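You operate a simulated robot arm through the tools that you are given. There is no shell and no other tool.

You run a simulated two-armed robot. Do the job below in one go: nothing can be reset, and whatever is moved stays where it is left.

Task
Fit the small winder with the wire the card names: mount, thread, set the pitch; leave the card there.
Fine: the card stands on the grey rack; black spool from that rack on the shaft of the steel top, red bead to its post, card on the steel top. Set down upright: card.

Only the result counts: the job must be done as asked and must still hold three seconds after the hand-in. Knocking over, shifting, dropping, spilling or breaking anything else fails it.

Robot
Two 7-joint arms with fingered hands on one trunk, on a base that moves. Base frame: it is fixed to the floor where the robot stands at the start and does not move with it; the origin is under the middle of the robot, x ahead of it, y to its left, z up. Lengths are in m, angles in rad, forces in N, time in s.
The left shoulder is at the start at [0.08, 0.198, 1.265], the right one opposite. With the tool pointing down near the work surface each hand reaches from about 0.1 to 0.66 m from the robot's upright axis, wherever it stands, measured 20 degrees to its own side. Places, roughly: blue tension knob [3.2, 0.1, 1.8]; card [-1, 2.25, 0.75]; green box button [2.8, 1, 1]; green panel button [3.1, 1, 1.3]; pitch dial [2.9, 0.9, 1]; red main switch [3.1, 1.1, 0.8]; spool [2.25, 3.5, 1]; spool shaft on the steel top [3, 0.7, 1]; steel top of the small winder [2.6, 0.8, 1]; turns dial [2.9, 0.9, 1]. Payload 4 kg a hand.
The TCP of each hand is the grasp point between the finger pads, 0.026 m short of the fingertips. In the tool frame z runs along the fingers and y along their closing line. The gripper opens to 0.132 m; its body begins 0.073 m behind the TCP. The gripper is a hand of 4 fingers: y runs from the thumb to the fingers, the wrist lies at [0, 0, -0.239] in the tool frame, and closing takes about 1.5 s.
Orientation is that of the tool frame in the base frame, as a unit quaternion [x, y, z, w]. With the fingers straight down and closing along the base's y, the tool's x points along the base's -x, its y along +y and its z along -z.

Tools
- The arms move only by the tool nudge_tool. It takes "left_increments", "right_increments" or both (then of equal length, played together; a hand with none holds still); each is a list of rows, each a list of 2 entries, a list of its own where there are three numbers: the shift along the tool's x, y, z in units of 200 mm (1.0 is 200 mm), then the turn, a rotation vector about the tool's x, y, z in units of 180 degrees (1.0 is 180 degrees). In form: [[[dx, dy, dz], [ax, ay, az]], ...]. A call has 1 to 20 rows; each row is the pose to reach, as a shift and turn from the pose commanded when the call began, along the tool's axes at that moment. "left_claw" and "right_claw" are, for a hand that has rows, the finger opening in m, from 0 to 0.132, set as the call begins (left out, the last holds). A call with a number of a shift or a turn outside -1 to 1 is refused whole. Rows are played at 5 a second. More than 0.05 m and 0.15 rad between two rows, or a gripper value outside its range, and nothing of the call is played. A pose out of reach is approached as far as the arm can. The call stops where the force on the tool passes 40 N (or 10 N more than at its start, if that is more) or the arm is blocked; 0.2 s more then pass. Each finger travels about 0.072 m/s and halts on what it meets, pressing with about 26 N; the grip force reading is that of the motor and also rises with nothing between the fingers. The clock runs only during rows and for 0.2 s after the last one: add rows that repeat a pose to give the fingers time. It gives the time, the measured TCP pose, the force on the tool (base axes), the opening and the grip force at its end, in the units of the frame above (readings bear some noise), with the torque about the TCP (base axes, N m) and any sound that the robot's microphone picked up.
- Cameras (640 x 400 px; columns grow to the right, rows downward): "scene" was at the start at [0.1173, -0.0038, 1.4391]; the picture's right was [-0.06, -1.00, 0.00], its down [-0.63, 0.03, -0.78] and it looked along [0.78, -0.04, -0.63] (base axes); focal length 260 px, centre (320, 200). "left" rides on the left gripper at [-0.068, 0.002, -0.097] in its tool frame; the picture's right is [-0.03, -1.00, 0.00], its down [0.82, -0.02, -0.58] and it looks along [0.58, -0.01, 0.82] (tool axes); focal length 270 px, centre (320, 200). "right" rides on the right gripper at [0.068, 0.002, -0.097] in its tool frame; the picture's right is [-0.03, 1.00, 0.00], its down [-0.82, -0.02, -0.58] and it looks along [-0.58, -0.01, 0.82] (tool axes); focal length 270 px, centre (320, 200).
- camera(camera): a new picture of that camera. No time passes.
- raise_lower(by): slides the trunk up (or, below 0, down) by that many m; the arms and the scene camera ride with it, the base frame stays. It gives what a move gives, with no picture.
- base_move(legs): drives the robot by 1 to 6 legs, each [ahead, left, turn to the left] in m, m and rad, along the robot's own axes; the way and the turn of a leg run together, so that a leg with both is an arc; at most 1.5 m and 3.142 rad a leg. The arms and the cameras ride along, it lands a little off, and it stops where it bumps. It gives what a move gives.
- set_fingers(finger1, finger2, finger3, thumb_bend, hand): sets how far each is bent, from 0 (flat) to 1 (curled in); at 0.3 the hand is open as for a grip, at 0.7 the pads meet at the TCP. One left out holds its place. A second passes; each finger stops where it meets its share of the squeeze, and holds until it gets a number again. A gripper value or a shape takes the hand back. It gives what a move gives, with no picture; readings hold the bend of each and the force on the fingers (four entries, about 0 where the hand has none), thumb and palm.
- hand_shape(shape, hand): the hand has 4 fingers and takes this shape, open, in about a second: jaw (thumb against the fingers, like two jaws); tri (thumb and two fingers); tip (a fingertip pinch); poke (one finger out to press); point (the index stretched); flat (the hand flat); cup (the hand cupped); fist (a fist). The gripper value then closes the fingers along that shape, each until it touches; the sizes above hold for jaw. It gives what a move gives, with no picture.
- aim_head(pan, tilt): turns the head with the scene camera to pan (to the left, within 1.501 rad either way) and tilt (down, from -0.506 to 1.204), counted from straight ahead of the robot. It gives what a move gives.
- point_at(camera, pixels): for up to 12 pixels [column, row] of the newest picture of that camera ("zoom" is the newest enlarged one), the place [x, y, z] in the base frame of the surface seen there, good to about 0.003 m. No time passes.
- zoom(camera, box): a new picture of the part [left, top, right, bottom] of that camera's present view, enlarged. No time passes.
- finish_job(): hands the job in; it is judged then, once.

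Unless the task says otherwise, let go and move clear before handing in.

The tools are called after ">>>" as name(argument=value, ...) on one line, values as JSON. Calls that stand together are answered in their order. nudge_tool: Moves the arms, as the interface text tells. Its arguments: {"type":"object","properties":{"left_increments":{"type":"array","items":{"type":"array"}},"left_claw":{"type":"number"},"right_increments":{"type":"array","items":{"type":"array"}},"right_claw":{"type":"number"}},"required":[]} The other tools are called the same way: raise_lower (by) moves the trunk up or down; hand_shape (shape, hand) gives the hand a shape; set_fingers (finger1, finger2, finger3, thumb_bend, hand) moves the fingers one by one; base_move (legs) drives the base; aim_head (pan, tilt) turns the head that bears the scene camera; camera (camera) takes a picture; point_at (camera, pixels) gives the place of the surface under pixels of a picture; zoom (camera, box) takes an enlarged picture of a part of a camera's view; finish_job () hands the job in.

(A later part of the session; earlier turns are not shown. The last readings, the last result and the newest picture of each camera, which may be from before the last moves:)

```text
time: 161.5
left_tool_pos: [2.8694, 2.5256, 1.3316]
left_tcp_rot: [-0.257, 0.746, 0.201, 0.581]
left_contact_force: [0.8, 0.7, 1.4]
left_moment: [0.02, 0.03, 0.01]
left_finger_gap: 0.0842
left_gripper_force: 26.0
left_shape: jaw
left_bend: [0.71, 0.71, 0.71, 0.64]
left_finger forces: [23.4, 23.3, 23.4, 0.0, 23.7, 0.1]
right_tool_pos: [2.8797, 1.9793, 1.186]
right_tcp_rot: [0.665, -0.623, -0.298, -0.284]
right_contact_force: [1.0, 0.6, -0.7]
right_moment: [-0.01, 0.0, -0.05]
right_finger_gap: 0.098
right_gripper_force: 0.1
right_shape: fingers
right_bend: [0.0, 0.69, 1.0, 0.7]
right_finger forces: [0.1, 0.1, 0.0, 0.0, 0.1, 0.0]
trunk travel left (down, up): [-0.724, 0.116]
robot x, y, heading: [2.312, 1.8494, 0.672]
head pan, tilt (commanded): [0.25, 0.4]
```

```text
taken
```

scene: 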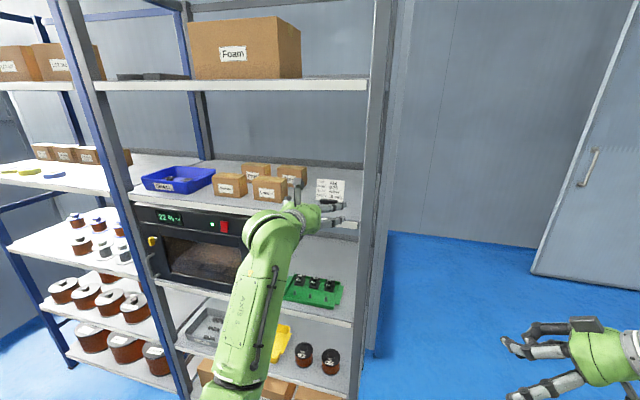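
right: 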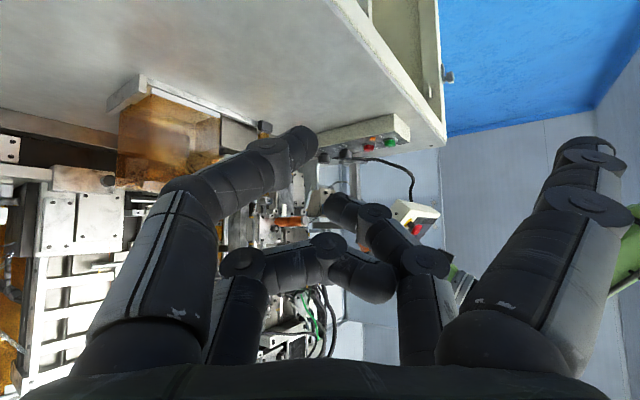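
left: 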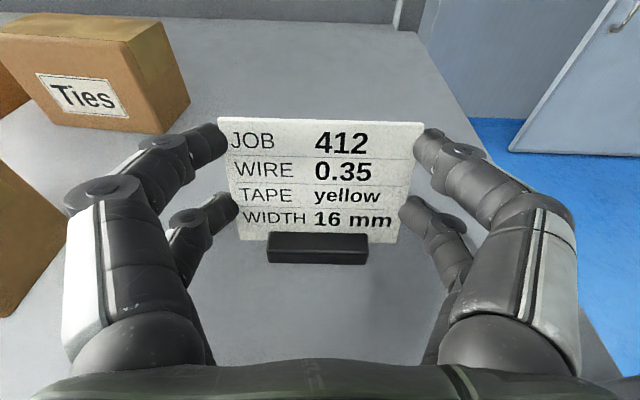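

All four fingertips press the card's edges evenly (23 N each) and the card hasn't moved. I lift it 2 cm.

>>> nudge_tool(left_increments=[[[-0.048, 0, -0.012], [0, 0, 0]], [[-0.097, 0, -0.0245], [0, 0, 0]], [[-0.145, 0, -0.037], [0, 0, 0]]])

>>> camera(camera="left")

>>> zoom(camera="scene", box=[250, 130, 390, 240])

```text
time: 162.3
left_tool_pos: [2.8688, 2.5276, 1.3601]
left_tcp_rot: [-0.258, 0.746, 0.201, 0.58]
left_contact_force: [-0.4, -0.1, -0.8]
left_moment: [0.0, -0.01, 0.03]
left_finger_gap: 0.0841
left_gripper_force: 26.4
left_shape: jaw
left_bend: [0.71, 0.71, 0.71, 0.64]
left_finger forces: [23.4, 23.6, 23.3, 0.0, 23.7, 0.0]
right_tool_pos: [2.8807, 1.9799, 1.1853]
right_tcp_rot: [0.665, -0.623, -0.298, -0.285]
right_contact_force: [0.2, -0.4, 0.6]
right_moment: [0.01, 0.01, 0.01]
right_finger_gap: 0.0978
right_gripper_force: 0.1
right_shape: fingers
right_bend: [0.0, 0.69, 1.0, 0.7]
right_finger forces: [0.0, 0.1, 0.0, 0.0, 0.0, 0.0]
trunk travel left (down, up): [-0.724, 0.116]
robot x, y, heading: [2.3089, 1.8504, 0.673]
head pan, tilt (commanded): [0.25, 0.4]
```

```text
taken
```

left: 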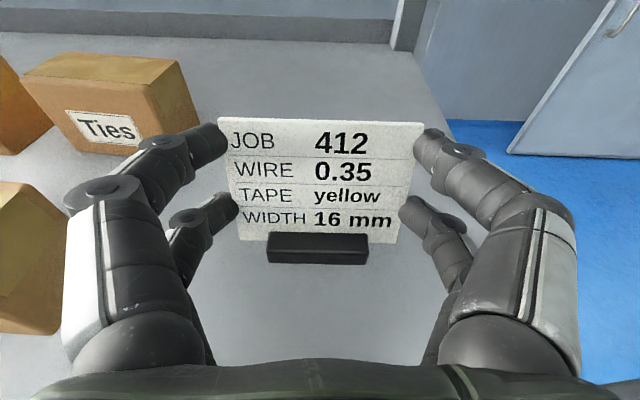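

```text
3.64 times, centred on (320, 185) of scene
```

zoom: 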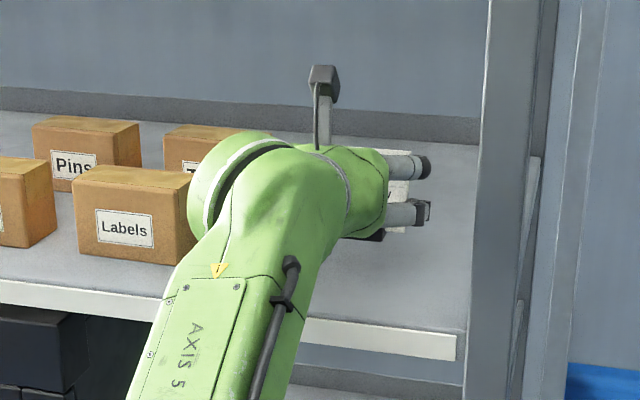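

The card is lifted and held firmly. I back straight out of the rack and turn right to the winder.

>>> base_move(legs=[[-0.38, 0, 0], [0, 0, -0.8], [0, 0, -0.78]])

>>> camera(camera="left")

>>> aim_head(pan=0.1, tilt=0.75)

>>> camera(camera="scene")

```text
time: 168.8
left_tool_pos: [2.6883, 1.0464, 1.3599]
left_tcp_rot: [0.349, 0.708, -0.272, 0.551]
left_contact_force: [-0.3, 0.1, 0.3]
left_moment: [0.0, 0.05, -0.03]
left_finger_gap: 0.0297
left_gripper_force: 25.7
left_shape: jaw
left_bend: [0.78, 0.78, 0.78, 0.8]
left_finger forces: [0.0, 0.0, 0.1, 0.0, 0.0, 0.1]
right_tool_pos: [2.1396, 1.0409, 1.1859]
right_tcp_rot: [-0.025, 0.91, 0.009, 0.413]
right_contact_force: [1.4, -0.5, 0.4]
right_moment: [-0.02, 0.02, -0.01]
right_finger_gap: 0.0981
right_gripper_force: 0.1
right_shape: fingers
right_bend: [0.0, 0.69, 1.0, 0.7]
right_finger forces: [0.0, 0.0, 0.0, 0.1, 0.1, 0.1]
trunk travel left (down, up): [-0.724, 0.116]
robot x, y, heading: [2.0127, 1.6092, -0.911]
head pan, tilt (commanded): [0.25, 0.4]
```

```text
taken
```

left: 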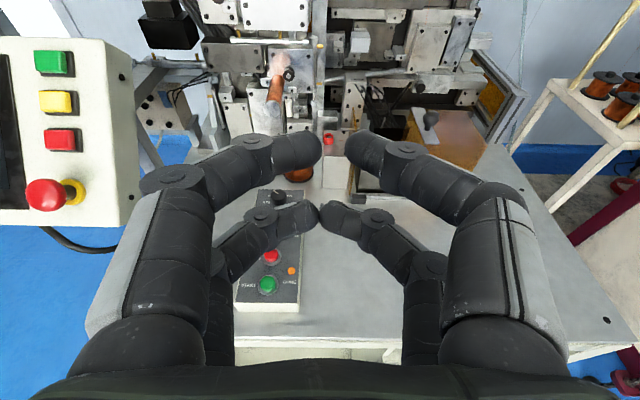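

```text
time: 169.7
left_tool_pos: [2.6885, 1.0462, 1.3591]
left_tcp_rot: [0.349, 0.707, -0.272, 0.552]
left_contact_force: [-0.7, -0.1, -0.1]
left_moment: [-0.01, 0.03, -0.01]
left_finger_gap: 0.0298
left_gripper_force: 26.1
left_shape: jaw
left_bend: [0.78, 0.78, 0.78, 0.8]
left_finger forces: [0.0, 0.0, 0.0, 0.1, 0.0, 0.0]
right_tool_pos: [2.1396, 1.0398, 1.1856]
right_tcp_rot: [-0.025, 0.911, 0.008, 0.412]
right_contact_force: [0.2, 0.1, 0.1]
right_moment: [0.02, 0.01, 0.02]
right_finger_gap: 0.098
right_gripper_force: 0.1
right_shape: fingers
right_bend: [0.0, 0.69, 1.0, 0.7]
right_finger forces: [0.0, 0.1, 0.1, 0.0, 0.0, 0.0]
trunk travel left (down, up): [-0.724, 0.116]
robot x, y, heading: [2.0159, 1.6107, -0.906]
head pan, tilt (commanded): [0.099, 0.75]
```

```text
taken
```

scene: 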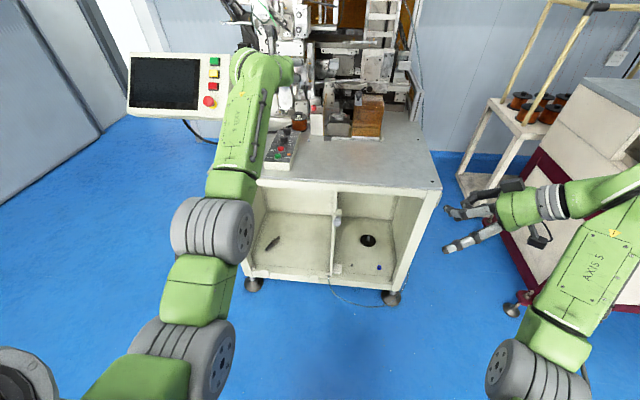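

The gripper closed to 0.03 with no finger force: the card slipped out during the drive. I must find it; I look back toward the rack and the floor.

>>> aim_head(pan=1.3, tilt=0.7)

>>> camera(camera="scene")

>>> aim_head(pan=0.6, tilt=1.0)

>>> camera(camera="scene")

```text
time: 171.1
left_tool_pos: [2.6876, 1.0463, 1.3592]
left_tcp_rot: [0.348, 0.708, -0.271, 0.552]
left_contact_force: [0.3, -0.1, 0.4]
left_moment: [-0.01, -0.04, 0.03]
left_finger_gap: 0.0299
left_gripper_force: 26.1
left_shape: jaw
left_bend: [0.78, 0.78, 0.78, 0.8]
left_finger forces: [0.1, 0.0, 0.0, 0.1, 0.0, 0.1]
right_tool_pos: [2.1392, 1.0396, 1.1862]
right_tcp_rot: [-0.025, 0.911, 0.008, 0.412]
right_contact_force: [-1.2, 0.2, 0.4]
right_moment: [0.02, 0.01, 0.03]
right_finger_gap: 0.098
right_gripper_force: 0.0
right_shape: fingers
right_bend: [0.0, 0.69, 1.0, 0.7]
right_finger forces: [0.0, 0.0, 0.1, 0.1, 0.1, 0.0]
trunk travel left (down, up): [-0.724, 0.116]
robot x, y, heading: [2.0156, 1.6108, -0.909]
head pan, tilt (commanded): [1.3, 0.7]
```

```text
taken
```

scene: 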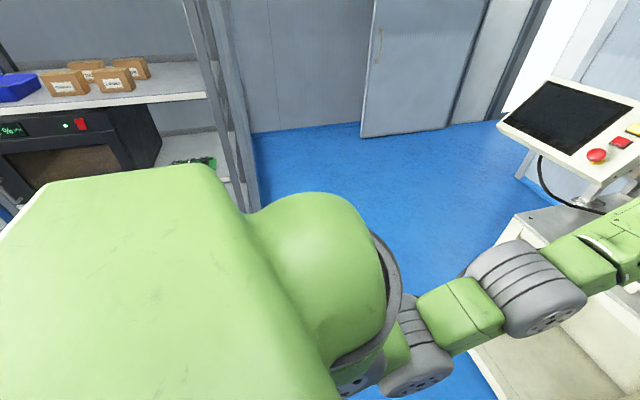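

```text
time: 172.1
left_tool_pos: [2.6879, 1.0471, 1.3599]
left_tcp_rot: [0.349, 0.708, -0.271, 0.551]
left_contact_force: [0.1, 0.0, 0.2]
left_moment: [0.0, 0.02, 0.0]
left_finger_gap: 0.0299
left_gripper_force: 26.3
left_shape: jaw
left_bend: [0.78, 0.78, 0.78, 0.8]
left_finger forces: [0.1, 0.0, 0.0, 0.0, 0.0, 0.0]
right_tool_pos: [2.1385, 1.0413, 1.186]
right_tcp_rot: [-0.025, 0.911, 0.008, 0.411]
right_contact_force: [1.1, 0.0, -0.1]
right_moment: [-0.03, -0.01, 0.02]
right_finger_gap: 0.0978
right_gripper_force: 0.1
right_shape: fingers
right_bend: [0.0, 0.69, 1.0, 0.7]
right_finger forces: [0.1, 0.0, 0.1, 0.0, 0.1, 0.1]
trunk travel left (down, up): [-0.724, 0.116]
robot x, y, heading: [2.017, 1.6096, -0.903]
head pan, tilt (commanded): [0.6, 1.0]
```

```text
taken
```

scene: 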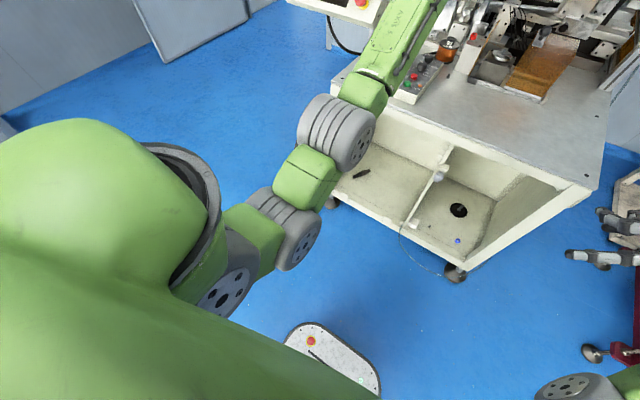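

The floor nearer the rack is hidden by the robot's shoulder. I turn the robot left in place to look there.

>>> base_move(legs=[[0, 0, 0.8]])

>>> aim_head(pan=0.2, tilt=0.8)

>>> camera(camera="scene")

>>> aim_head(pan=0.9, tilt=0.8)

>>> camera(camera="scene")

```text
time: 174.6
left_tool_pos: [2.8868, 1.6964, 1.3603]
left_tcp_rot: [0.048, 0.788, -0.036, 0.613]
left_contact_force: [0.6, 0.3, 1.7]
left_moment: [0.01, 0.01, 0.02]
left_finger_gap: 0.0298
left_gripper_force: 26.0
left_shape: jaw
left_bend: [0.78, 0.78, 0.78, 0.8]
left_finger forces: [0.0, 0.0, 0.0, 0.0, 0.1, 0.0]
right_tool_pos: [2.5089, 1.3002, 1.1854]
right_tcp_rot: [-0.375, 0.83, 0.166, 0.377]
right_contact_force: [-0.3, 0.5, 0.7]
right_moment: [0.03, -0.01, 0.01]
right_finger_gap: 0.0981
right_gripper_force: 0.1
right_shape: fingers
right_bend: [0.0, 0.69, 1.0, 0.7]
right_finger forces: [0.0, 0.1, 0.1, 0.0, 0.1, 0.1]
trunk travel left (down, up): [-0.724, 0.116]
robot x, y, heading: [2.0184, 1.6129, -0.111]
head pan, tilt (commanded): [0.6, 1.0]
```

```text
time: 175.5
left_tool_pos: [2.8885, 1.6966, 1.3604]
left_tcp_rot: [0.048, 0.788, -0.037, 0.613]
left_contact_force: [0.1, -0.1, 0.7]
left_moment: [-0.02, 0.0, 0.0]
left_finger_gap: 0.03
left_gripper_force: 25.5
left_shape: jaw
left_bend: [0.78, 0.78, 0.78, 0.8]
left_finger forces: [0.0, 0.0, 0.0, 0.0, 0.1, 0.1]
right_tool_pos: [2.5087, 1.3011, 1.1853]
right_tcp_rot: [-0.375, 0.83, 0.167, 0.377]
right_contact_force: [1.0, -0.7, -0.9]
right_moment: [-0.01, 0.02, -0.02]
right_finger_gap: 0.0978
right_gripper_force: 0.1
right_shape: fingers
right_bend: [0.0, 0.69, 1.0, 0.7]
right_finger forces: [0.1, 0.1, 0.0, 0.1, 0.1, 0.0]
trunk travel left (down, up): [-0.724, 0.116]
robot x, y, heading: [2.0099, 1.6113, -0.112]
head pan, tilt (commanded): [0.201, 0.799]
```

```text
taken
```

scene: 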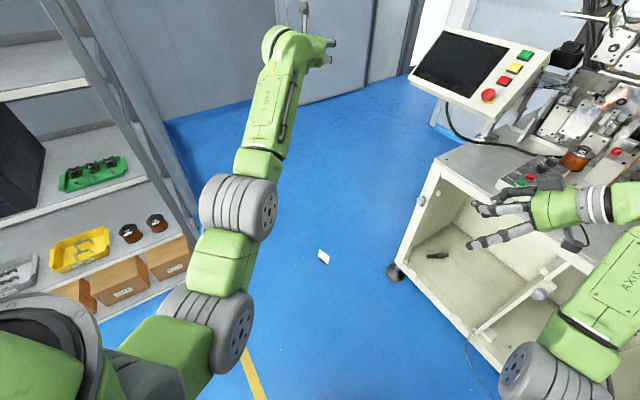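

```text
time: 176.5
left_tool_pos: [2.8868, 1.6954, 1.3583]
left_tcp_rot: [0.048, 0.787, -0.037, 0.613]
left_contact_force: [-0.1, 0.9, 0.0]
left_moment: [0.0, -0.01, 0.02]
left_finger_gap: 0.0299
left_gripper_force: 26.5
left_shape: jaw
left_bend: [0.78, 0.78, 0.78, 0.8]
left_finger forces: [0.0, 0.0, 0.0, 0.0, 0.0, 0.0]
right_tool_pos: [2.5082, 1.3009, 1.1851]
right_tcp_rot: [-0.375, 0.83, 0.166, 0.377]
right_contact_force: [-0.7, 0.0, -0.2]
right_moment: [0.0, -0.04, -0.02]
right_finger_gap: 0.0982
right_gripper_force: 0.0
right_shape: fingers
right_bend: [0.0, 0.69, 1.0, 0.7]
right_finger forces: [0.0, 0.0, 0.1, 0.0, 0.1, 0.0]
trunk travel left (down, up): [-0.724, 0.116]
robot x, y, heading: [2.0158, 1.6118, -0.109]
head pan, tilt (commanded): [0.901, 0.799]
```

```text
taken
```

scene: 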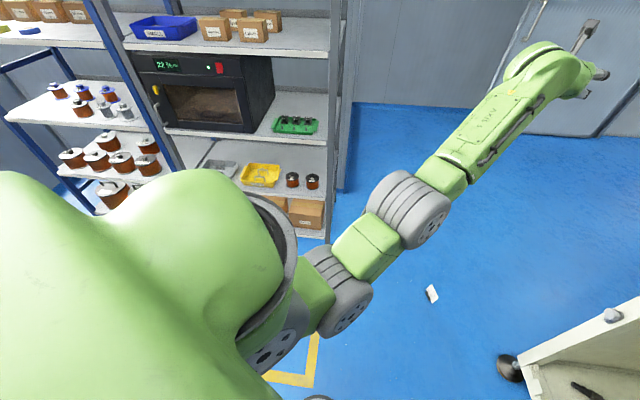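

The card lies on the floor at (431,293) in this view. I zoom in and measure its place and pose.

>>> zoom(camera="scene", box=[410, 275, 454, 310])

>>> point_at(camera="scene", pixels=[[431, 293], [428, 288], [436, 298], [427, 292], [434, 289], [430, 301], [440, 300]])

```text
11.43 times, centred on (432, 292) of scene
```

zoom: 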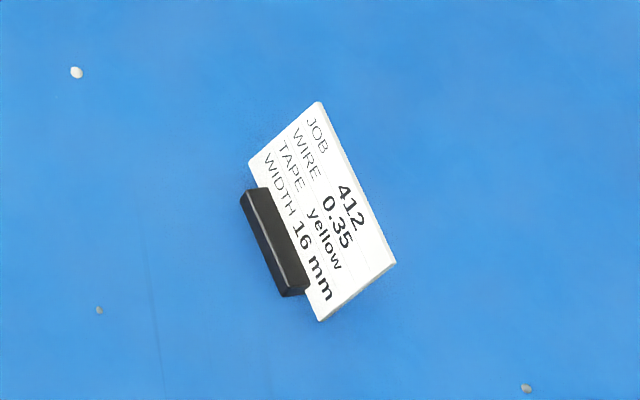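

```text
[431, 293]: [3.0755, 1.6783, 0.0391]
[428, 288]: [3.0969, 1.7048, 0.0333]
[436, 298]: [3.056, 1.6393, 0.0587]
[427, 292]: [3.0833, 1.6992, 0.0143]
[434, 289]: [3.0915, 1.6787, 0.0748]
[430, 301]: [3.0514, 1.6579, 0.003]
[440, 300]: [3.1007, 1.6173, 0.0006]
```

The card landed upright on its foot on the floor near (3.07,1.68). I measure its corners to plan a pick from above.

>>> point_at(camera="zoom", pixels=[[318, 107], [390, 260], [252, 165], [318, 315], [245, 200], [290, 290], [285, 190], [350, 220], [322, 210], [268, 240], [420, 250], [230, 260]])

```text
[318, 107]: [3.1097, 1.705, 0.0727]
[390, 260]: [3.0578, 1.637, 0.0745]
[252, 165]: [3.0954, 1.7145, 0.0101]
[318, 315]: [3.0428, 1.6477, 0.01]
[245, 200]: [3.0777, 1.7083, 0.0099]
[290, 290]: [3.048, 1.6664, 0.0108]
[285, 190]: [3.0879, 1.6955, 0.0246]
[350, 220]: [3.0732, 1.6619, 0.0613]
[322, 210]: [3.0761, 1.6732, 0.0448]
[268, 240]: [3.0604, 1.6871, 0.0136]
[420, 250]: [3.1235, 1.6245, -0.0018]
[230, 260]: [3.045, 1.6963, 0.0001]
```

The card stands upright on the floor, face normal toward (−0.77,0.58), leaning back 15°. A pinch on its two faces from above with the right hand will hold much better; I drive to put it ~0.43 m ahead on the right-hand side.

>>> base_move(legs=[[0, 0, 0.5], [0.4, -0.15, 0]])

>>> aim_head(pan=-0.2, tilt=1.0)

>>> camera(camera="scene")

```text
time: 180.6
left_tool_pos: [3.1698, 2.1232, 1.3613]
left_tcp_rot: [-0.149, 0.774, 0.116, 0.604]
left_contact_force: [0.3, -0.3, 0.0]
left_moment: [0.0, -0.03, -0.01]
left_finger_gap: 0.03
left_gripper_force: 26.1
left_shape: jaw
left_bend: [0.78, 0.78, 0.78, 0.8]
left_finger forces: [0.1, 0.1, 0.0, 0.0, 0.0, 0.1]
right_tool_pos: [3.0285, 1.594, 1.187]
right_tcp_rot: [-0.57, 0.71, 0.255, 0.325]
right_contact_force: [-0.2, -1.2, 0.8]
right_moment: [-0.04, 0.01, 0.04]
right_finger_gap: 0.0977
right_gripper_force: 0.0
right_shape: fingers
right_bend: [0.0, 0.69, 1.0, 0.7]
right_finger forces: [0.1, 0.1, 0.0, 0.1, 0.0, 0.0]
trunk travel left (down, up): [-0.724, 0.116]
robot x, y, heading: [2.4487, 1.6274, 0.392]
head pan, tilt (commanded): [0.901, 0.799]
```

```text
time: 181.9
left_tool_pos: [3.1718, 2.1239, 1.3592]
left_tcp_rot: [-0.149, 0.774, 0.117, 0.604]
left_contact_force: [-0.1, -0.5, -0.3]
left_moment: [-0.03, 0.05, 0.01]
left_finger_gap: 0.0301
left_gripper_force: 26.2
left_shape: jaw
left_bend: [0.78, 0.78, 0.78, 0.8]
left_finger forces: [0.0, 0.0, 0.1, 0.0, 0.0, 0.0]
right_tool_pos: [3.0288, 1.5958, 1.1863]
right_tcp_rot: [-0.57, 0.71, 0.256, 0.324]
right_contact_force: [0.0, -0.4, -0.2]
right_moment: [-0.02, -0.02, 0.03]
right_finger_gap: 0.098
right_gripper_force: 0.1
right_shape: fingers
right_bend: [0.0, 0.69, 1.0, 0.7]
right_finger forces: [0.1, 0.0, 0.1, 0.0, 0.0, 0.0]
trunk travel left (down, up): [-0.724, 0.116]
robot x, y, heading: [2.451, 1.6252, 0.393]
head pan, tilt (commanded): [-0.201, 1.0]
```

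```text
taken
```

scene: 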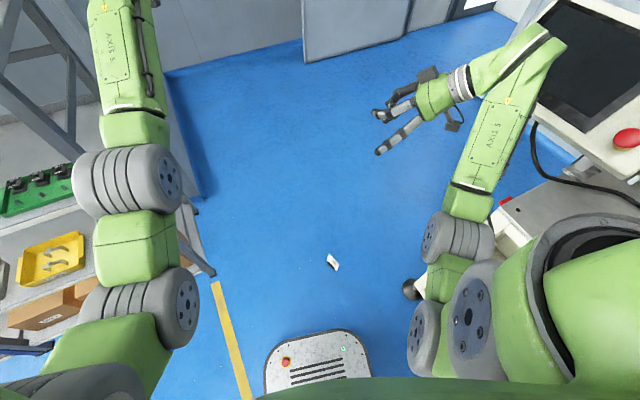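

The card is at (333,262), 0.60 m ahead and 0.19 m right. The right elbow is close to the winder cabinet, so I measure it before lowering.

>>> point_at(camera="scene", pixels=[[455, 235], [440, 270], [480, 150], [530, 60], [420, 330], [465, 215], [520, 200], [510, 180], [430, 95], [333, 262], [560, 170], [410, 290]])

```text
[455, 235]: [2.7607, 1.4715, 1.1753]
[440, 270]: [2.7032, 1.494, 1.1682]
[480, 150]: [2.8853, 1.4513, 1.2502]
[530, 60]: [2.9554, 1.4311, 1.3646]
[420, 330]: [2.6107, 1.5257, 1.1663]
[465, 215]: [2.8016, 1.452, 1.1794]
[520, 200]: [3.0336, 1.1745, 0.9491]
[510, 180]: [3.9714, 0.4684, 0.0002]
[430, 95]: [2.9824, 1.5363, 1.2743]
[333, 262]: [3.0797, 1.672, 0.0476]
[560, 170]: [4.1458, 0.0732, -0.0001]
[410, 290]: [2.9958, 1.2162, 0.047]
```

Elbow and forearm keep 0.17 m or more from the cabinet, and the left arm is free of the rack. I lower the trunk in steps.

>>> raise_lower(by=-0.15)

>>> raise_lower(by=-0.15)

>>> raise_lower(by=-0.15)

```text
time: 183.7
left_tool_pos: [3.1713, 2.1223, 1.2102]
left_tcp_rot: [-0.149, 0.774, 0.117, 0.604]
left_contact_force: [-0.4, 0.1, 0.4]
left_moment: [0.02, 0.02, -0.02]
left_finger_gap: 0.0299
left_gripper_force: 26.1
left_shape: jaw
left_bend: [0.78, 0.78, 0.78, 0.8]
left_finger forces: [0.1, 0.0, 0.0, 0.1, 0.0, 0.1]
right_tool_pos: [3.0287, 1.5937, 1.0352]
right_tcp_rot: [-0.569, 0.711, 0.255, 0.324]
right_contact_force: [-0.4, -1.7, 0.3]
right_moment: [0.01, 0.0, -0.04]
right_finger_gap: 0.098
right_gripper_force: 0.1
right_shape: fingers
right_bend: [0.0, 0.69, 1.0, 0.7]
right_finger forces: [0.1, 0.0, 0.0, 0.0, 0.1, 0.0]
trunk travel left (down, up): [-0.574, 0.266]
robot x, y, heading: [2.4428, 1.6243, 0.39]
head pan, tilt (commanded): [-0.201, 1.0]
```

```text
time: 185.4
left_tool_pos: [3.1714, 2.1228, 1.0594]
left_tcp_rot: [-0.149, 0.774, 0.117, 0.604]
left_contact_force: [1.1, -0.3, -0.7]
left_moment: [0.0, -0.01, 0.01]
left_finger_gap: 0.0301
left_gripper_force: 25.9
left_shape: jaw
left_bend: [0.78, 0.78, 0.78, 0.8]
left_finger forces: [0.0, 0.0, 0.0, 0.0, 0.0, 0.1]
right_tool_pos: [3.03, 1.594, 0.8849]
right_tcp_rot: [-0.571, 0.711, 0.255, 0.323]
right_contact_force: [0.0, -0.2, 0.6]
right_moment: [-0.02, -0.01, 0.01]
right_finger_gap: 0.0979
right_gripper_force: 0.1
right_shape: fingers
right_bend: [0.0, 0.69, 1.0, 0.7]
right_finger forces: [0.0, 0.0, 0.0, 0.1, 0.1, 0.0]
trunk travel left (down, up): [-0.424, 0.416]
robot x, y, heading: [2.4453, 1.6268, 0.395]
head pan, tilt (commanded): [-0.201, 1.0]
```

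```text
time: 187.2
left_tool_pos: [3.1719, 2.1232, 0.9093]
left_tcp_rot: [-0.149, 0.774, 0.117, 0.604]
left_contact_force: [-0.5, -0.1, 0.0]
left_moment: [0.0, 0.0, 0.01]
left_finger_gap: 0.0297
left_gripper_force: 25.7
left_shape: jaw
left_bend: [0.78, 0.78, 0.78, 0.8]
left_finger forces: [0.0, 0.0, 0.0, 0.0, 0.1, 0.0]
right_tool_pos: [3.0287, 1.5942, 0.7374]
right_tcp_rot: [-0.57, 0.711, 0.256, 0.323]
right_contact_force: [-0.1, 0.0, -0.4]
right_moment: [-0.02, 0.0, 0.03]
right_finger_gap: 0.098
right_gripper_force: 0.0
right_shape: fingers
right_bend: [0.0, 0.69, 1.0, 0.7]
right_finger forces: [0.0, 0.0, 0.1, 0.0, 0.0, 0.1]
trunk travel left (down, up): [-0.274, 0.566]
robot x, y, heading: [2.4471, 1.6283, 0.39]
head pan, tilt (commanded): [-0.201, 1.0]
```

Lowering went cleanly. I reset the right hand to an open jaw and turn it to point down along the card's plane with its closing line across the card's faces.

>>> hand_shape(shape="jaw", hand="right")

>>> nudge_tool(right_increments=[[[0.023, -0.014, 0.05], [-0.0031, 0.0312, 0.0205]], [[0.046, -0.028, 0.1], [-0.0062, 0.0625, 0.041]], [[0.068, -0.042, 0.15], [-0.0092, 0.0937, 0.0615]], [[0.091, -0.056, 0.2], [-0.0123, 0.125, 0.082]], [[0.114, -0.07, 0.25], [-0.0154, 0.1562, 0.1025]], [[0.137, -0.084, 0.3], [-0.0185, 0.1874, 0.123]], [[0.159, -0.098, 0.35], [-0.0215, 0.2187, 0.1435]], [[0.182, -0.112, 0.4], [-0.0246, 0.2499, 0.164]]])

>>> camera(camera="right")

>>> camera(camera="scene")

```text
time: 188.1
left_tool_pos: [3.1712, 2.1229, 0.9095]
left_tcp_rot: [-0.149, 0.775, 0.117, 0.603]
left_contact_force: [0.1, -0.2, 0.6]
left_moment: [0.02, 0.0, 0.0]
left_finger_gap: 0.0297
left_gripper_force: 26.4
left_shape: jaw
left_bend: [0.78, 0.78, 0.78, 0.8]
left_finger forces: [0.0, 0.0, 0.0, 0.1, 0.0, 0.0]
right_tool_pos: [3.0292, 1.5946, 0.7365]
right_tcp_rot: [-0.57, 0.71, 0.256, 0.323]
right_contact_force: [0.3, 0.1, 0.0]
right_moment: [-0.02, 0.01, 0.01]
right_finger_gap: 0.1319
right_gripper_force: 0.1
right_shape: jaw
right_bend: [0.3, 0.3, 0.3, 0.3]
right_finger forces: [0.1, 0.0, 0.0, 0.0, 0.1, 0.0]
trunk travel left (down, up): [-0.274, 0.566]
robot x, y, heading: [2.4416, 1.6305, 0.39]
head pan, tilt (commanded): [-0.201, 1.0]
```

```text
time: 189.9
left_tool_pos: [3.1722, 2.1234, 0.9092]
left_tcp_rot: [-0.15, 0.775, 0.117, 0.603]
left_contact_force: [-0.9, 0.1, -0.7]
left_moment: [0.0, -0.01, -0.04]
left_finger_gap: 0.0301
left_gripper_force: 25.9
left_shape: jaw
left_bend: [0.78, 0.78, 0.78, 0.8]
left_finger forces: [0.0, 0.1, 0.0, 0.1, 0.0, 0.0]
right_tool_pos: [3.0706, 1.6322, 0.6329]
right_tcp_rot: [-0.439, 0.888, 0.119, -0.065]
right_contact_force: [0.0, -0.4, 0.7]
right_moment: [-0.03, -0.01, -0.03]
right_finger_gap: 0.132
right_gripper_force: 0.1
right_shape: jaw
right_bend: [0.3, 0.3, 0.3, 0.3]
right_finger forces: [0.0, 0.0, 0.1, 0.0, 0.1, 0.0]
right hand out of reach, approached as far as the arm can: row 7, 8
trunk travel left (down, up): [-0.274, 0.566]
robot x, y, heading: [2.4426, 1.6227, 0.392]
head pan, tilt (commanded): [-0.201, 1.0]
```

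```text
taken
```

right: 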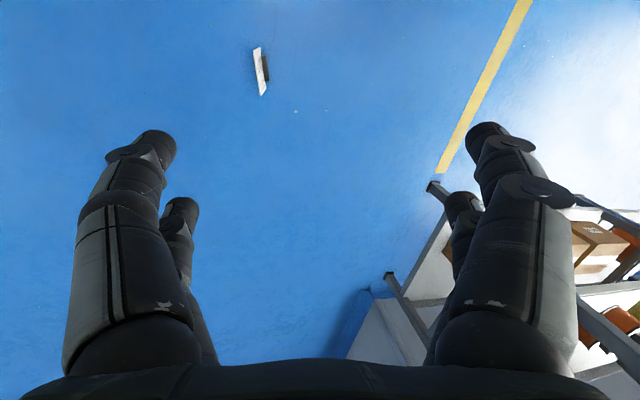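

```text
taken
```

scene: 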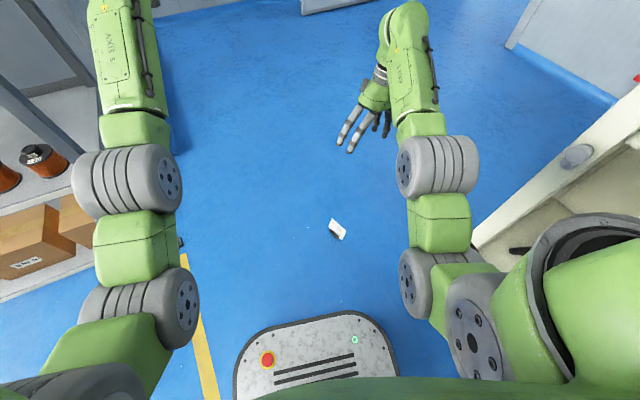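

The right hand now points down along the card's plane with the card edge-on in its view (260,70). I lower the trunk further and drive 0.2 m closer.

>>> raise_lower(by=-0.13)

>>> raise_lower(by=-0.13)

>>> base_move(legs=[[0.18, -0.04, 0]])

>>> camera(camera="scene")

>>> camera(camera="right")

```text
time: 191.5
left_tool_pos: [3.1714, 2.1221, 0.779]
left_tcp_rot: [-0.15, 0.774, 0.117, 0.604]
left_contact_force: [-0.8, -0.3, -0.7]
left_moment: [0.02, -0.02, -0.03]
left_finger_gap: 0.0299
left_gripper_force: 26.5
left_shape: jaw
left_bend: [0.78, 0.78, 0.78, 0.8]
left_finger forces: [0.0, 0.0, 0.1, 0.0, 0.0, 0.1]
right_tool_pos: [3.0705, 1.6331, 0.504]
right_tcp_rot: [-0.44, 0.888, 0.119, -0.063]
right_contact_force: [0.4, -0.2, -0.1]
right_moment: [0.01, 0.04, 0.01]
right_finger_gap: 0.132
right_gripper_force: 0.0
right_shape: jaw
right_bend: [0.3, 0.3, 0.3, 0.3]
right_finger forces: [0.1, 0.0, 0.0, 0.1, 0.1, 0.1]
trunk travel left (down, up): [-0.144, 0.696]
robot x, y, heading: [2.4443, 1.6292, 0.386]
head pan, tilt (commanded): [-0.201, 1.0]
```

```text
time: 193.0
left_tool_pos: [3.1723, 2.1239, 0.6512]
left_tcp_rot: [-0.15, 0.774, 0.118, 0.604]
left_contact_force: [0.4, -0.4, -1.2]
left_moment: [0.0, 0.03, -0.03]
left_finger_gap: 0.0301
left_gripper_force: 26.0
left_shape: jaw
left_bend: [0.78, 0.78, 0.78, 0.8]
left_finger forces: [0.0, 0.0, 0.1, 0.0, 0.0, 0.0]
right_tool_pos: [3.0702, 1.6318, 0.3742]
right_tcp_rot: [-0.44, 0.888, 0.119, -0.063]
right_contact_force: [0.2, 1.0, 0.1]
right_moment: [-0.02, -0.02, 0.0]
right_finger_gap: 0.1322
right_gripper_force: 0.0
right_shape: jaw
right_bend: [0.3, 0.3, 0.3, 0.3]
right_finger forces: [0.1, 0.0, 0.0, 0.0, 0.1, 0.0]
trunk travel left (down, up): [-0.014, 0.826]
robot x, y, heading: [2.446, 1.6287, 0.397]
head pan, tilt (commanded): [-0.201, 1.0]
```

```text
time: 194.6
left_tool_pos: [3.3544, 2.1511, 0.6483]
left_tcp_rot: [-0.148, 0.775, 0.116, 0.603]
left_contact_force: [0.4, -0.6, -0.5]
left_moment: [-0.01, -0.02, -0.02]
left_finger_gap: 0.0302
left_gripper_force: 25.4
left_shape: jaw
left_bend: [0.78, 0.78, 0.78, 0.8]
left_finger forces: [0.1, 0.0, 0.0, 0.0, 0.1, 0.2]
right_tool_pos: [3.2511, 1.6608, 0.3736]
right_tcp_rot: [-0.438, 0.889, 0.119, -0.064]
right_contact_force: [-0.1, -0.2, 1.1]
right_moment: [0.0, 0.0, 0.03]
right_finger_gap: 0.1319
right_gripper_force: 0.0
right_shape: jaw
right_bend: [0.3, 0.3, 0.3, 0.3]
right_finger forces: [0.0, 0.0, 0.1, 0.1, 0.0, 0.0]
trunk travel left (down, up): [-0.014, 0.826]
robot x, y, heading: [2.6278, 1.6602, 0.384]
head pan, tilt (commanded): [-0.201, 1.0]
```

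```text
taken
```

scene: 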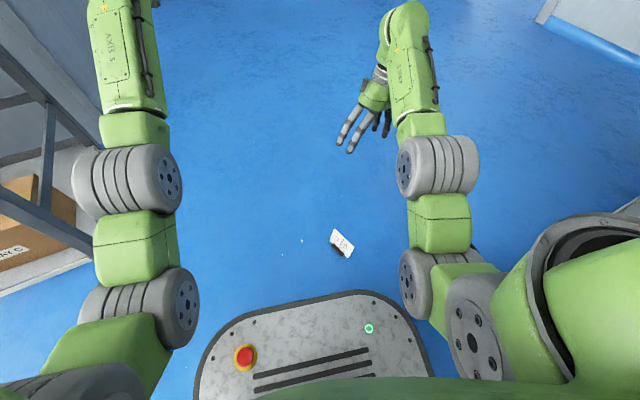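

```text
taken
```

right: 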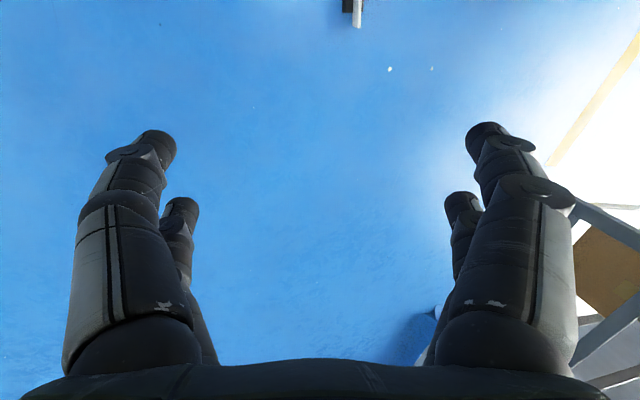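

The card is at (341,243), close to the base front. I re-measure its corners from this nearer view.

>>> zoom(camera="scene", box=[320, 220, 364, 265])

>>> point_at(camera="scene", pixels=[[335, 230], [352, 242], [343, 237], [347, 256], [332, 245], [338, 252], [341, 243], [345, 247]])

```text
8.89 times, centred on (342, 242) of scene
```

zoom: 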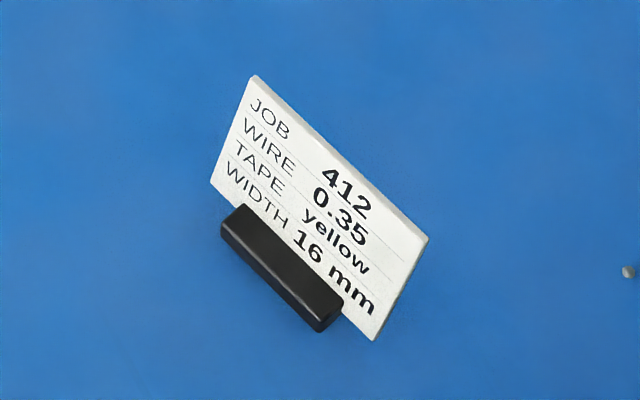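

```text
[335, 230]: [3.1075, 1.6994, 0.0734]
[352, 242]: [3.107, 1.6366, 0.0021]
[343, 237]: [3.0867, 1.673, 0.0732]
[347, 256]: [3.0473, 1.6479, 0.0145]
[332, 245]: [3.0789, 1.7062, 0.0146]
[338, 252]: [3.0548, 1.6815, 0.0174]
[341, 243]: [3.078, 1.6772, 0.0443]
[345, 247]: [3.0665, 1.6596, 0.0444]
```

I sample the card's corners on the zoom for precision.

>>> point_at(camera="zoom", pixels=[[257, 86], [420, 240], [340, 160], [216, 178], [372, 330], [300, 190], [325, 225], [380, 270], [240, 140], [230, 225], [325, 315], [280, 270]])

```text
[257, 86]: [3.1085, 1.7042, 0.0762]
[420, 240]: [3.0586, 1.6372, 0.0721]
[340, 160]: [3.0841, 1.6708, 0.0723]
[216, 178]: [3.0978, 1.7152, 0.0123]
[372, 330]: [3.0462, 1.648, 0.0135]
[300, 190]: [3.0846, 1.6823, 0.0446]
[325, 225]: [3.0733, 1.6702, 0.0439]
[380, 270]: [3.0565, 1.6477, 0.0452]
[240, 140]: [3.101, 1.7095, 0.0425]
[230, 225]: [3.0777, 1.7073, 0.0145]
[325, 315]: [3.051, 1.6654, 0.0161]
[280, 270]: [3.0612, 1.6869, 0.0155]
```

The card's top edge runs (3.1085,1.704)–(3.0586,1.637) with a 14.5° lean, as before. I bring the right hand above it along the card's plane.

>>> nudge_tool(right_increments=[[[0.11, 0.06, 0.08], [0, 0, 0]], [[0.22, 0.13, 0.16], [0, 0, 0]], [[0.34, 0.2, 0.25], [0, 0, 0]], [[0.45, 0.2585, 0.331], [0, 0, 0]], [[0.45, 0.2585, 0.5], [0, 0, 0]], [[0.45, 0.2585, 0.7], [0, 0, 0]]], right_claw=0.1)

>>> camera(camera="right")

>>> camera(camera="scene")

```text
time: 196.0
left_tool_pos: [3.3527, 2.15, 0.6492]
left_tcp_rot: [-0.147, 0.775, 0.115, 0.604]
left_contact_force: [0.0, 0.1, 0.1]
left_moment: [0.01, 0.04, 0.01]
left_finger_gap: 0.0302
left_gripper_force: 25.7
left_shape: jaw
left_bend: [0.78, 0.78, 0.78, 0.8]
left_finger forces: [0.0, 0.0, 0.0, 0.0, 0.0, 0.0]
right_tool_pos: [3.1266, 1.641, 0.2539]
right_tcp_rot: [-0.438, 0.889, 0.119, -0.063]
right_contact_force: [0.2, 0.9, -0.3]
right_moment: [0.04, -0.04, -0.02]
right_finger_gap: 0.1003
right_gripper_force: 0.1
right_shape: jaw
right_bend: [0.63, 0.63, 0.63, 0.5]
right_finger forces: [0.0, 0.0, 0.0, 0.1, 0.0, 0.0]
right hand out of reach, approached as far as the arm can: row 3, 4, 5
trunk travel left (down, up): [-0.014, 0.826]
robot x, y, heading: [2.6275, 1.6584, 0.383]
head pan, tilt (commanded): [-0.201, 1.0]
```

```text
taken
```

right: 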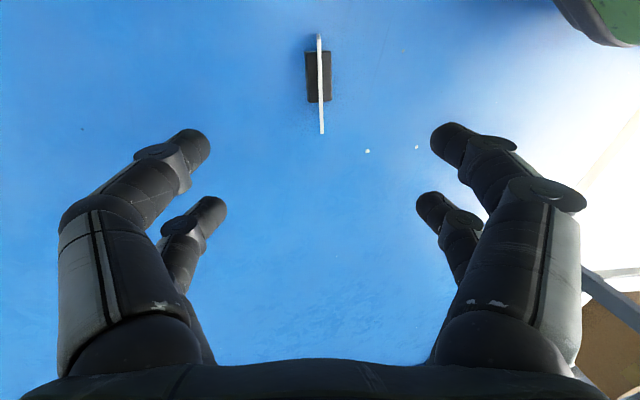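

```text
taken
```

scene: 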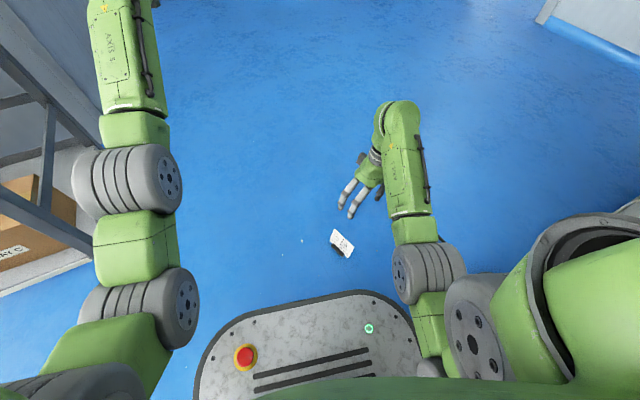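

The card stands edge-on exactly in the middle of the right view (320,85) with its foot on both sides. I descend along the card's plane, first 12 cm.

>>> nudge_tool(right_increments=[[[0, 0.001, 0.2], [0, 0, 0]], [[0, 0.002, 0.4], [0, 0, 0]], [[0, 0.002, 0.6], [0, 0, 0]]], right_claw=0.08)

>>> camera(camera="right")

```text
time: 196.8
left_tool_pos: [3.3538, 2.1486, 0.6494]
left_tcp_rot: [-0.148, 0.775, 0.115, 0.604]
left_contact_force: [0.3, -0.1, -0.4]
left_moment: [-0.01, 0.03, -0.02]
left_finger_gap: 0.0301
left_gripper_force: 26.1
left_shape: jaw
left_bend: [0.78, 0.78, 0.78, 0.8]
left_finger forces: [0.0, 0.0, 0.0, 0.0, 0.0, 0.1]
right_tool_pos: [3.1004, 1.6591, 0.1367]
right_tcp_rot: [-0.438, 0.889, 0.119, -0.063]
right_contact_force: [-0.1, 1.1, 0.2]
right_moment: [0.0, 0.0, 0.02]
right_finger_gap: 0.0805
right_gripper_force: 0.2
right_shape: jaw
right_bend: [0.71, 0.71, 0.71, 0.7]
right_finger forces: [0.0, 0.1, 0.1, 0.0, 0.1, 0.0]
trunk travel left (down, up): [-0.014, 0.826]
robot x, y, heading: [2.6292, 1.6565, 0.383]
head pan, tilt (commanded): [-0.201, 1.0]
```

```text
taken
```

right: 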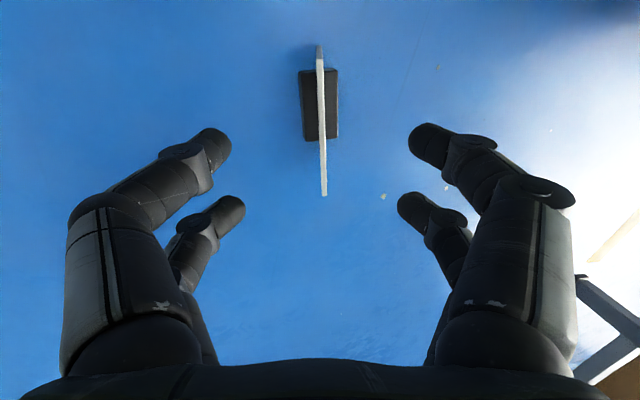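

The card's top edge runs from (319,48) to (324,193) between the digits. I check its position along the hand before going lower.

>>> point_at(camera="right", pixels=[[319, 52], [321, 100], [322, 150], [323, 190], [300, 100], [340, 100], [225, 145], [415, 140], [240, 205], [400, 205]])

```text
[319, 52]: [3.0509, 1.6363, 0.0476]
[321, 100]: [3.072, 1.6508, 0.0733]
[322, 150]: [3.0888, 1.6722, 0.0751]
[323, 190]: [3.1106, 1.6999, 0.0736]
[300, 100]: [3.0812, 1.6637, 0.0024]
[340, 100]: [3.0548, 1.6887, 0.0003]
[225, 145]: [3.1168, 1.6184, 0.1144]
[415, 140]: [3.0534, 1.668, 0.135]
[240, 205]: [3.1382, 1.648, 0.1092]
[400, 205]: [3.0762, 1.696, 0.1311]
```

The card's top edge is centred along the hand and within 2 mm across. I descend the last 7 cm and look again.

>>> nudge_tool(right_increments=[[[0, 0.003, 0.12], [0, 0, 0]], [[0, 0.006, 0.24], [0, 0, 0]], [[0, 0.0075, 0.351], [0, 0, 0]]])

>>> camera(camera="right")

>>> zoom(camera="scene", box=[290, 190, 400, 270])

```text
time: 197.6
left_tool_pos: [3.3537, 2.1499, 0.6491]
left_tcp_rot: [-0.147, 0.775, 0.115, 0.603]
left_contact_force: [-0.2, -1.0, -0.4]
left_moment: [-0.01, 0.02, 0.0]
left_finger_gap: 0.0301
left_gripper_force: 26.0
left_shape: jaw
left_bend: [0.78, 0.78, 0.78, 0.8]
left_finger forces: [0.0, 0.1, 0.0, 0.1, 0.0, 0.0]
right_tool_pos: [3.0827, 1.6729, 0.0706]
right_tcp_rot: [-0.438, 0.889, 0.118, -0.062]
right_contact_force: [-0.9, -0.4, 0.8]
right_moment: [-0.02, 0.01, 0.0]
right_finger_gap: 0.0804
right_gripper_force: 0.1
right_shape: jaw
right_bend: [0.71, 0.71, 0.71, 0.7]
right_finger forces: [0.1, 0.0, 0.0, 0.1, 0.0, 0.0]
trunk travel left (down, up): [-0.014, 0.826]
robot x, y, heading: [2.6258, 1.6581, 0.384]
head pan, tilt (commanded): [-0.201, 1.0]
```

```text
taken
```

right: 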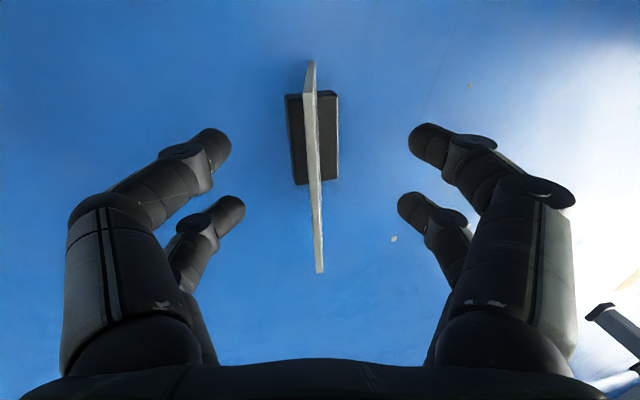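

```text
5.00 times, centred on (345, 230) of scene
```

zoom: 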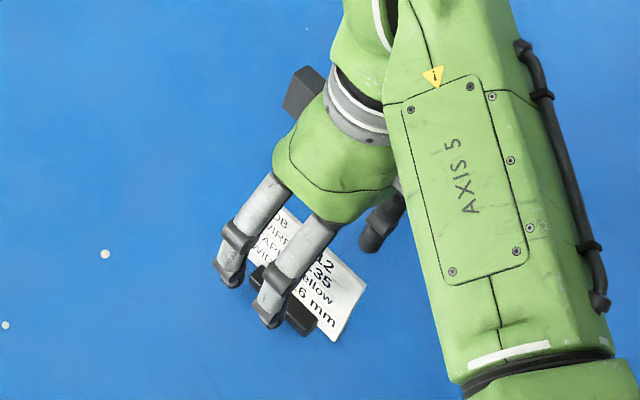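

The digits straddle the card, fingers before its face and thumb side behind. I go 1 cm deeper and close on its faces.

>>> nudge_tool(right_increments=[[[0, 0, 0.05], [0, 0, 0]]])

>>> nudge_tool(right_increments=[[[0, 0, 0], [0, 0, 0]], [[0, 0, 0], [0, 0, 0]], [[0, 0, 0], [0, 0, 0]], [[0, 0, 0], [0, 0, 0]], [[0, 0, 0], [0, 0, 0]], [[0, 0, 0], [0, 0, 0]]], right_claw=0.0)

>>> camera(camera="right")

>>> zoom(camera="scene", box=[290, 190, 400, 270])

```text
time: 198.0
left_tool_pos: [3.3525, 2.1499, 0.6523]
left_tcp_rot: [-0.148, 0.775, 0.116, 0.604]
left_contact_force: [-0.1, 0.4, 0.5]
left_moment: [0.04, -0.02, 0.0]
left_finger_gap: 0.03
left_gripper_force: 25.8
left_shape: jaw
left_bend: [0.78, 0.78, 0.78, 0.8]
left_finger forces: [0.0, 0.0, 0.1, 0.0, 0.0, 0.0]
right_tool_pos: [3.0837, 1.674, 0.0637]
right_tcp_rot: [-0.438, 0.889, 0.119, -0.058]
right_contact_force: [-0.1, -0.1, 0.0]
right_moment: [-0.01, -0.03, 0.01]
right_finger_gap: 0.0803
right_gripper_force: 0.0
right_shape: jaw
right_bend: [0.71, 0.71, 0.71, 0.7]
right_finger forces: [0.0, 0.0, 0.0, 0.1, 0.0, 0.1]
trunk travel left (down, up): [-0.014, 0.826]
robot x, y, heading: [2.6258, 1.6568, 0.385]
head pan, tilt (commanded): [-0.201, 1.0]
```

```text
time: 199.4
left_tool_pos: [3.3522, 2.151, 0.6523]
left_tcp_rot: [-0.148, 0.774, 0.114, 0.605]
left_contact_force: [1.0, -1.3, -0.4]
left_moment: [-0.02, 0.02, -0.02]
left_finger_gap: 0.0302
left_gripper_force: 25.2
left_shape: jaw
left_bend: [0.78, 0.78, 0.78, 0.8]
left_finger forces: [0.0, 0.0, 0.0, 0.0, 0.1, 0.0]
right_tool_pos: [3.0837, 1.6746, 0.0655]
right_tcp_rot: [-0.439, 0.889, 0.117, -0.057]
right_contact_force: [-0.4, 0.8, 0.1]
right_moment: [0.01, -0.01, 0.02]
right_finger_gap: 0.0001
right_gripper_force: 26.4
right_shape: jaw
right_bend: [0.7, 0.7, 0.7, 0.7]
right_finger forces: [23.0, 23.2, 23.2, 0.0, 23.3, 0.0]
trunk travel left (down, up): [-0.014, 0.826]
robot x, y, heading: [2.627, 1.6539, 0.384]
head pan, tilt (commanded): [-0.201, 1.0]
```

```text
taken
```

right: 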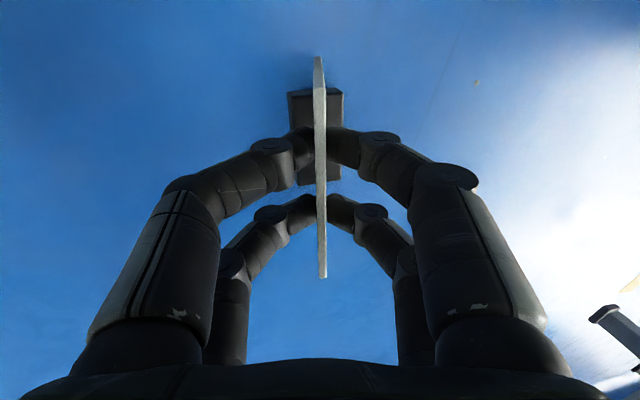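

```text
5.00 times, centred on (345, 230) of scene
```

zoom: 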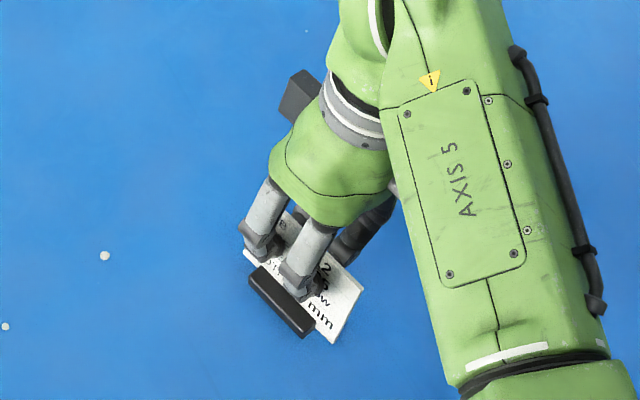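

All four digits press the card's faces with 23 N. I lift it 10 cm straight up and check.

>>> nudge_tool(right_increments=[[[0, 0.027, -0.096], [0, 0, 0]], [[0.001, 0.054, -0.193], [0, 0, 0]], [[0.003, 0.08, -0.289], [0, 0, 0]], [[0.004, 0.107, -0.386], [0, 0, 0]], [[0.005, 0.134, -0.482], [0, 0, 0]]])

>>> camera(camera="right")

>>> zoom(camera="scene", box=[290, 170, 400, 270])

```text
time: 200.6
left_tool_pos: [3.3539, 2.1499, 0.6503]
left_tcp_rot: [-0.148, 0.775, 0.116, 0.603]
left_contact_force: [-0.2, 0.0, 0.2]
left_moment: [0.01, 0.04, -0.02]
left_finger_gap: 0.0301
left_gripper_force: 26.1
left_shape: jaw
left_bend: [0.78, 0.78, 0.78, 0.8]
left_finger forces: [0.0, 0.0, 0.0, 0.0, 0.0, 0.0]
right_tool_pos: [3.081, 1.674, 0.1606]
right_tcp_rot: [-0.439, 0.888, 0.12, -0.063]
right_contact_force: [-1.0, 0.1, 0.3]
right_moment: [-0.02, 0.0, 0.0]
right_finger_gap: 0.0
right_gripper_force: 26.0
right_shape: jaw
right_bend: [0.7, 0.7, 0.7, 0.7]
right_finger forces: [23.2, 23.2, 23.1, 0.1, 23.3, 0.0]
trunk travel left (down, up): [-0.014, 0.826]
robot x, y, heading: [2.6254, 1.6575, 0.382]
head pan, tilt (commanded): [-0.201, 1.0]
```

```text
taken
```

right: 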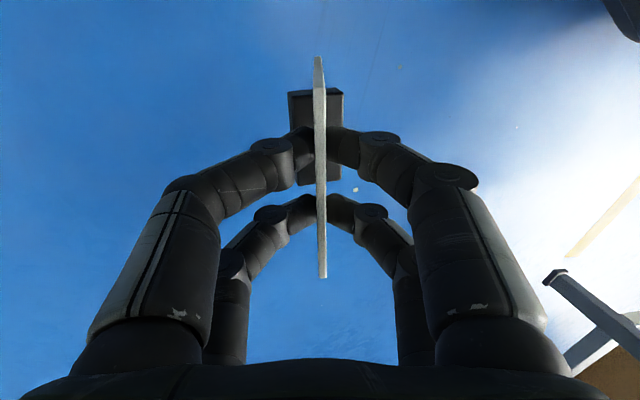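

```text
4.00 times, centred on (345, 220) of scene
```

zoom: 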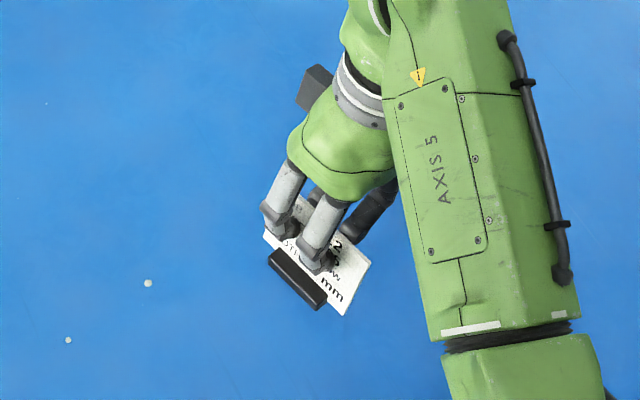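

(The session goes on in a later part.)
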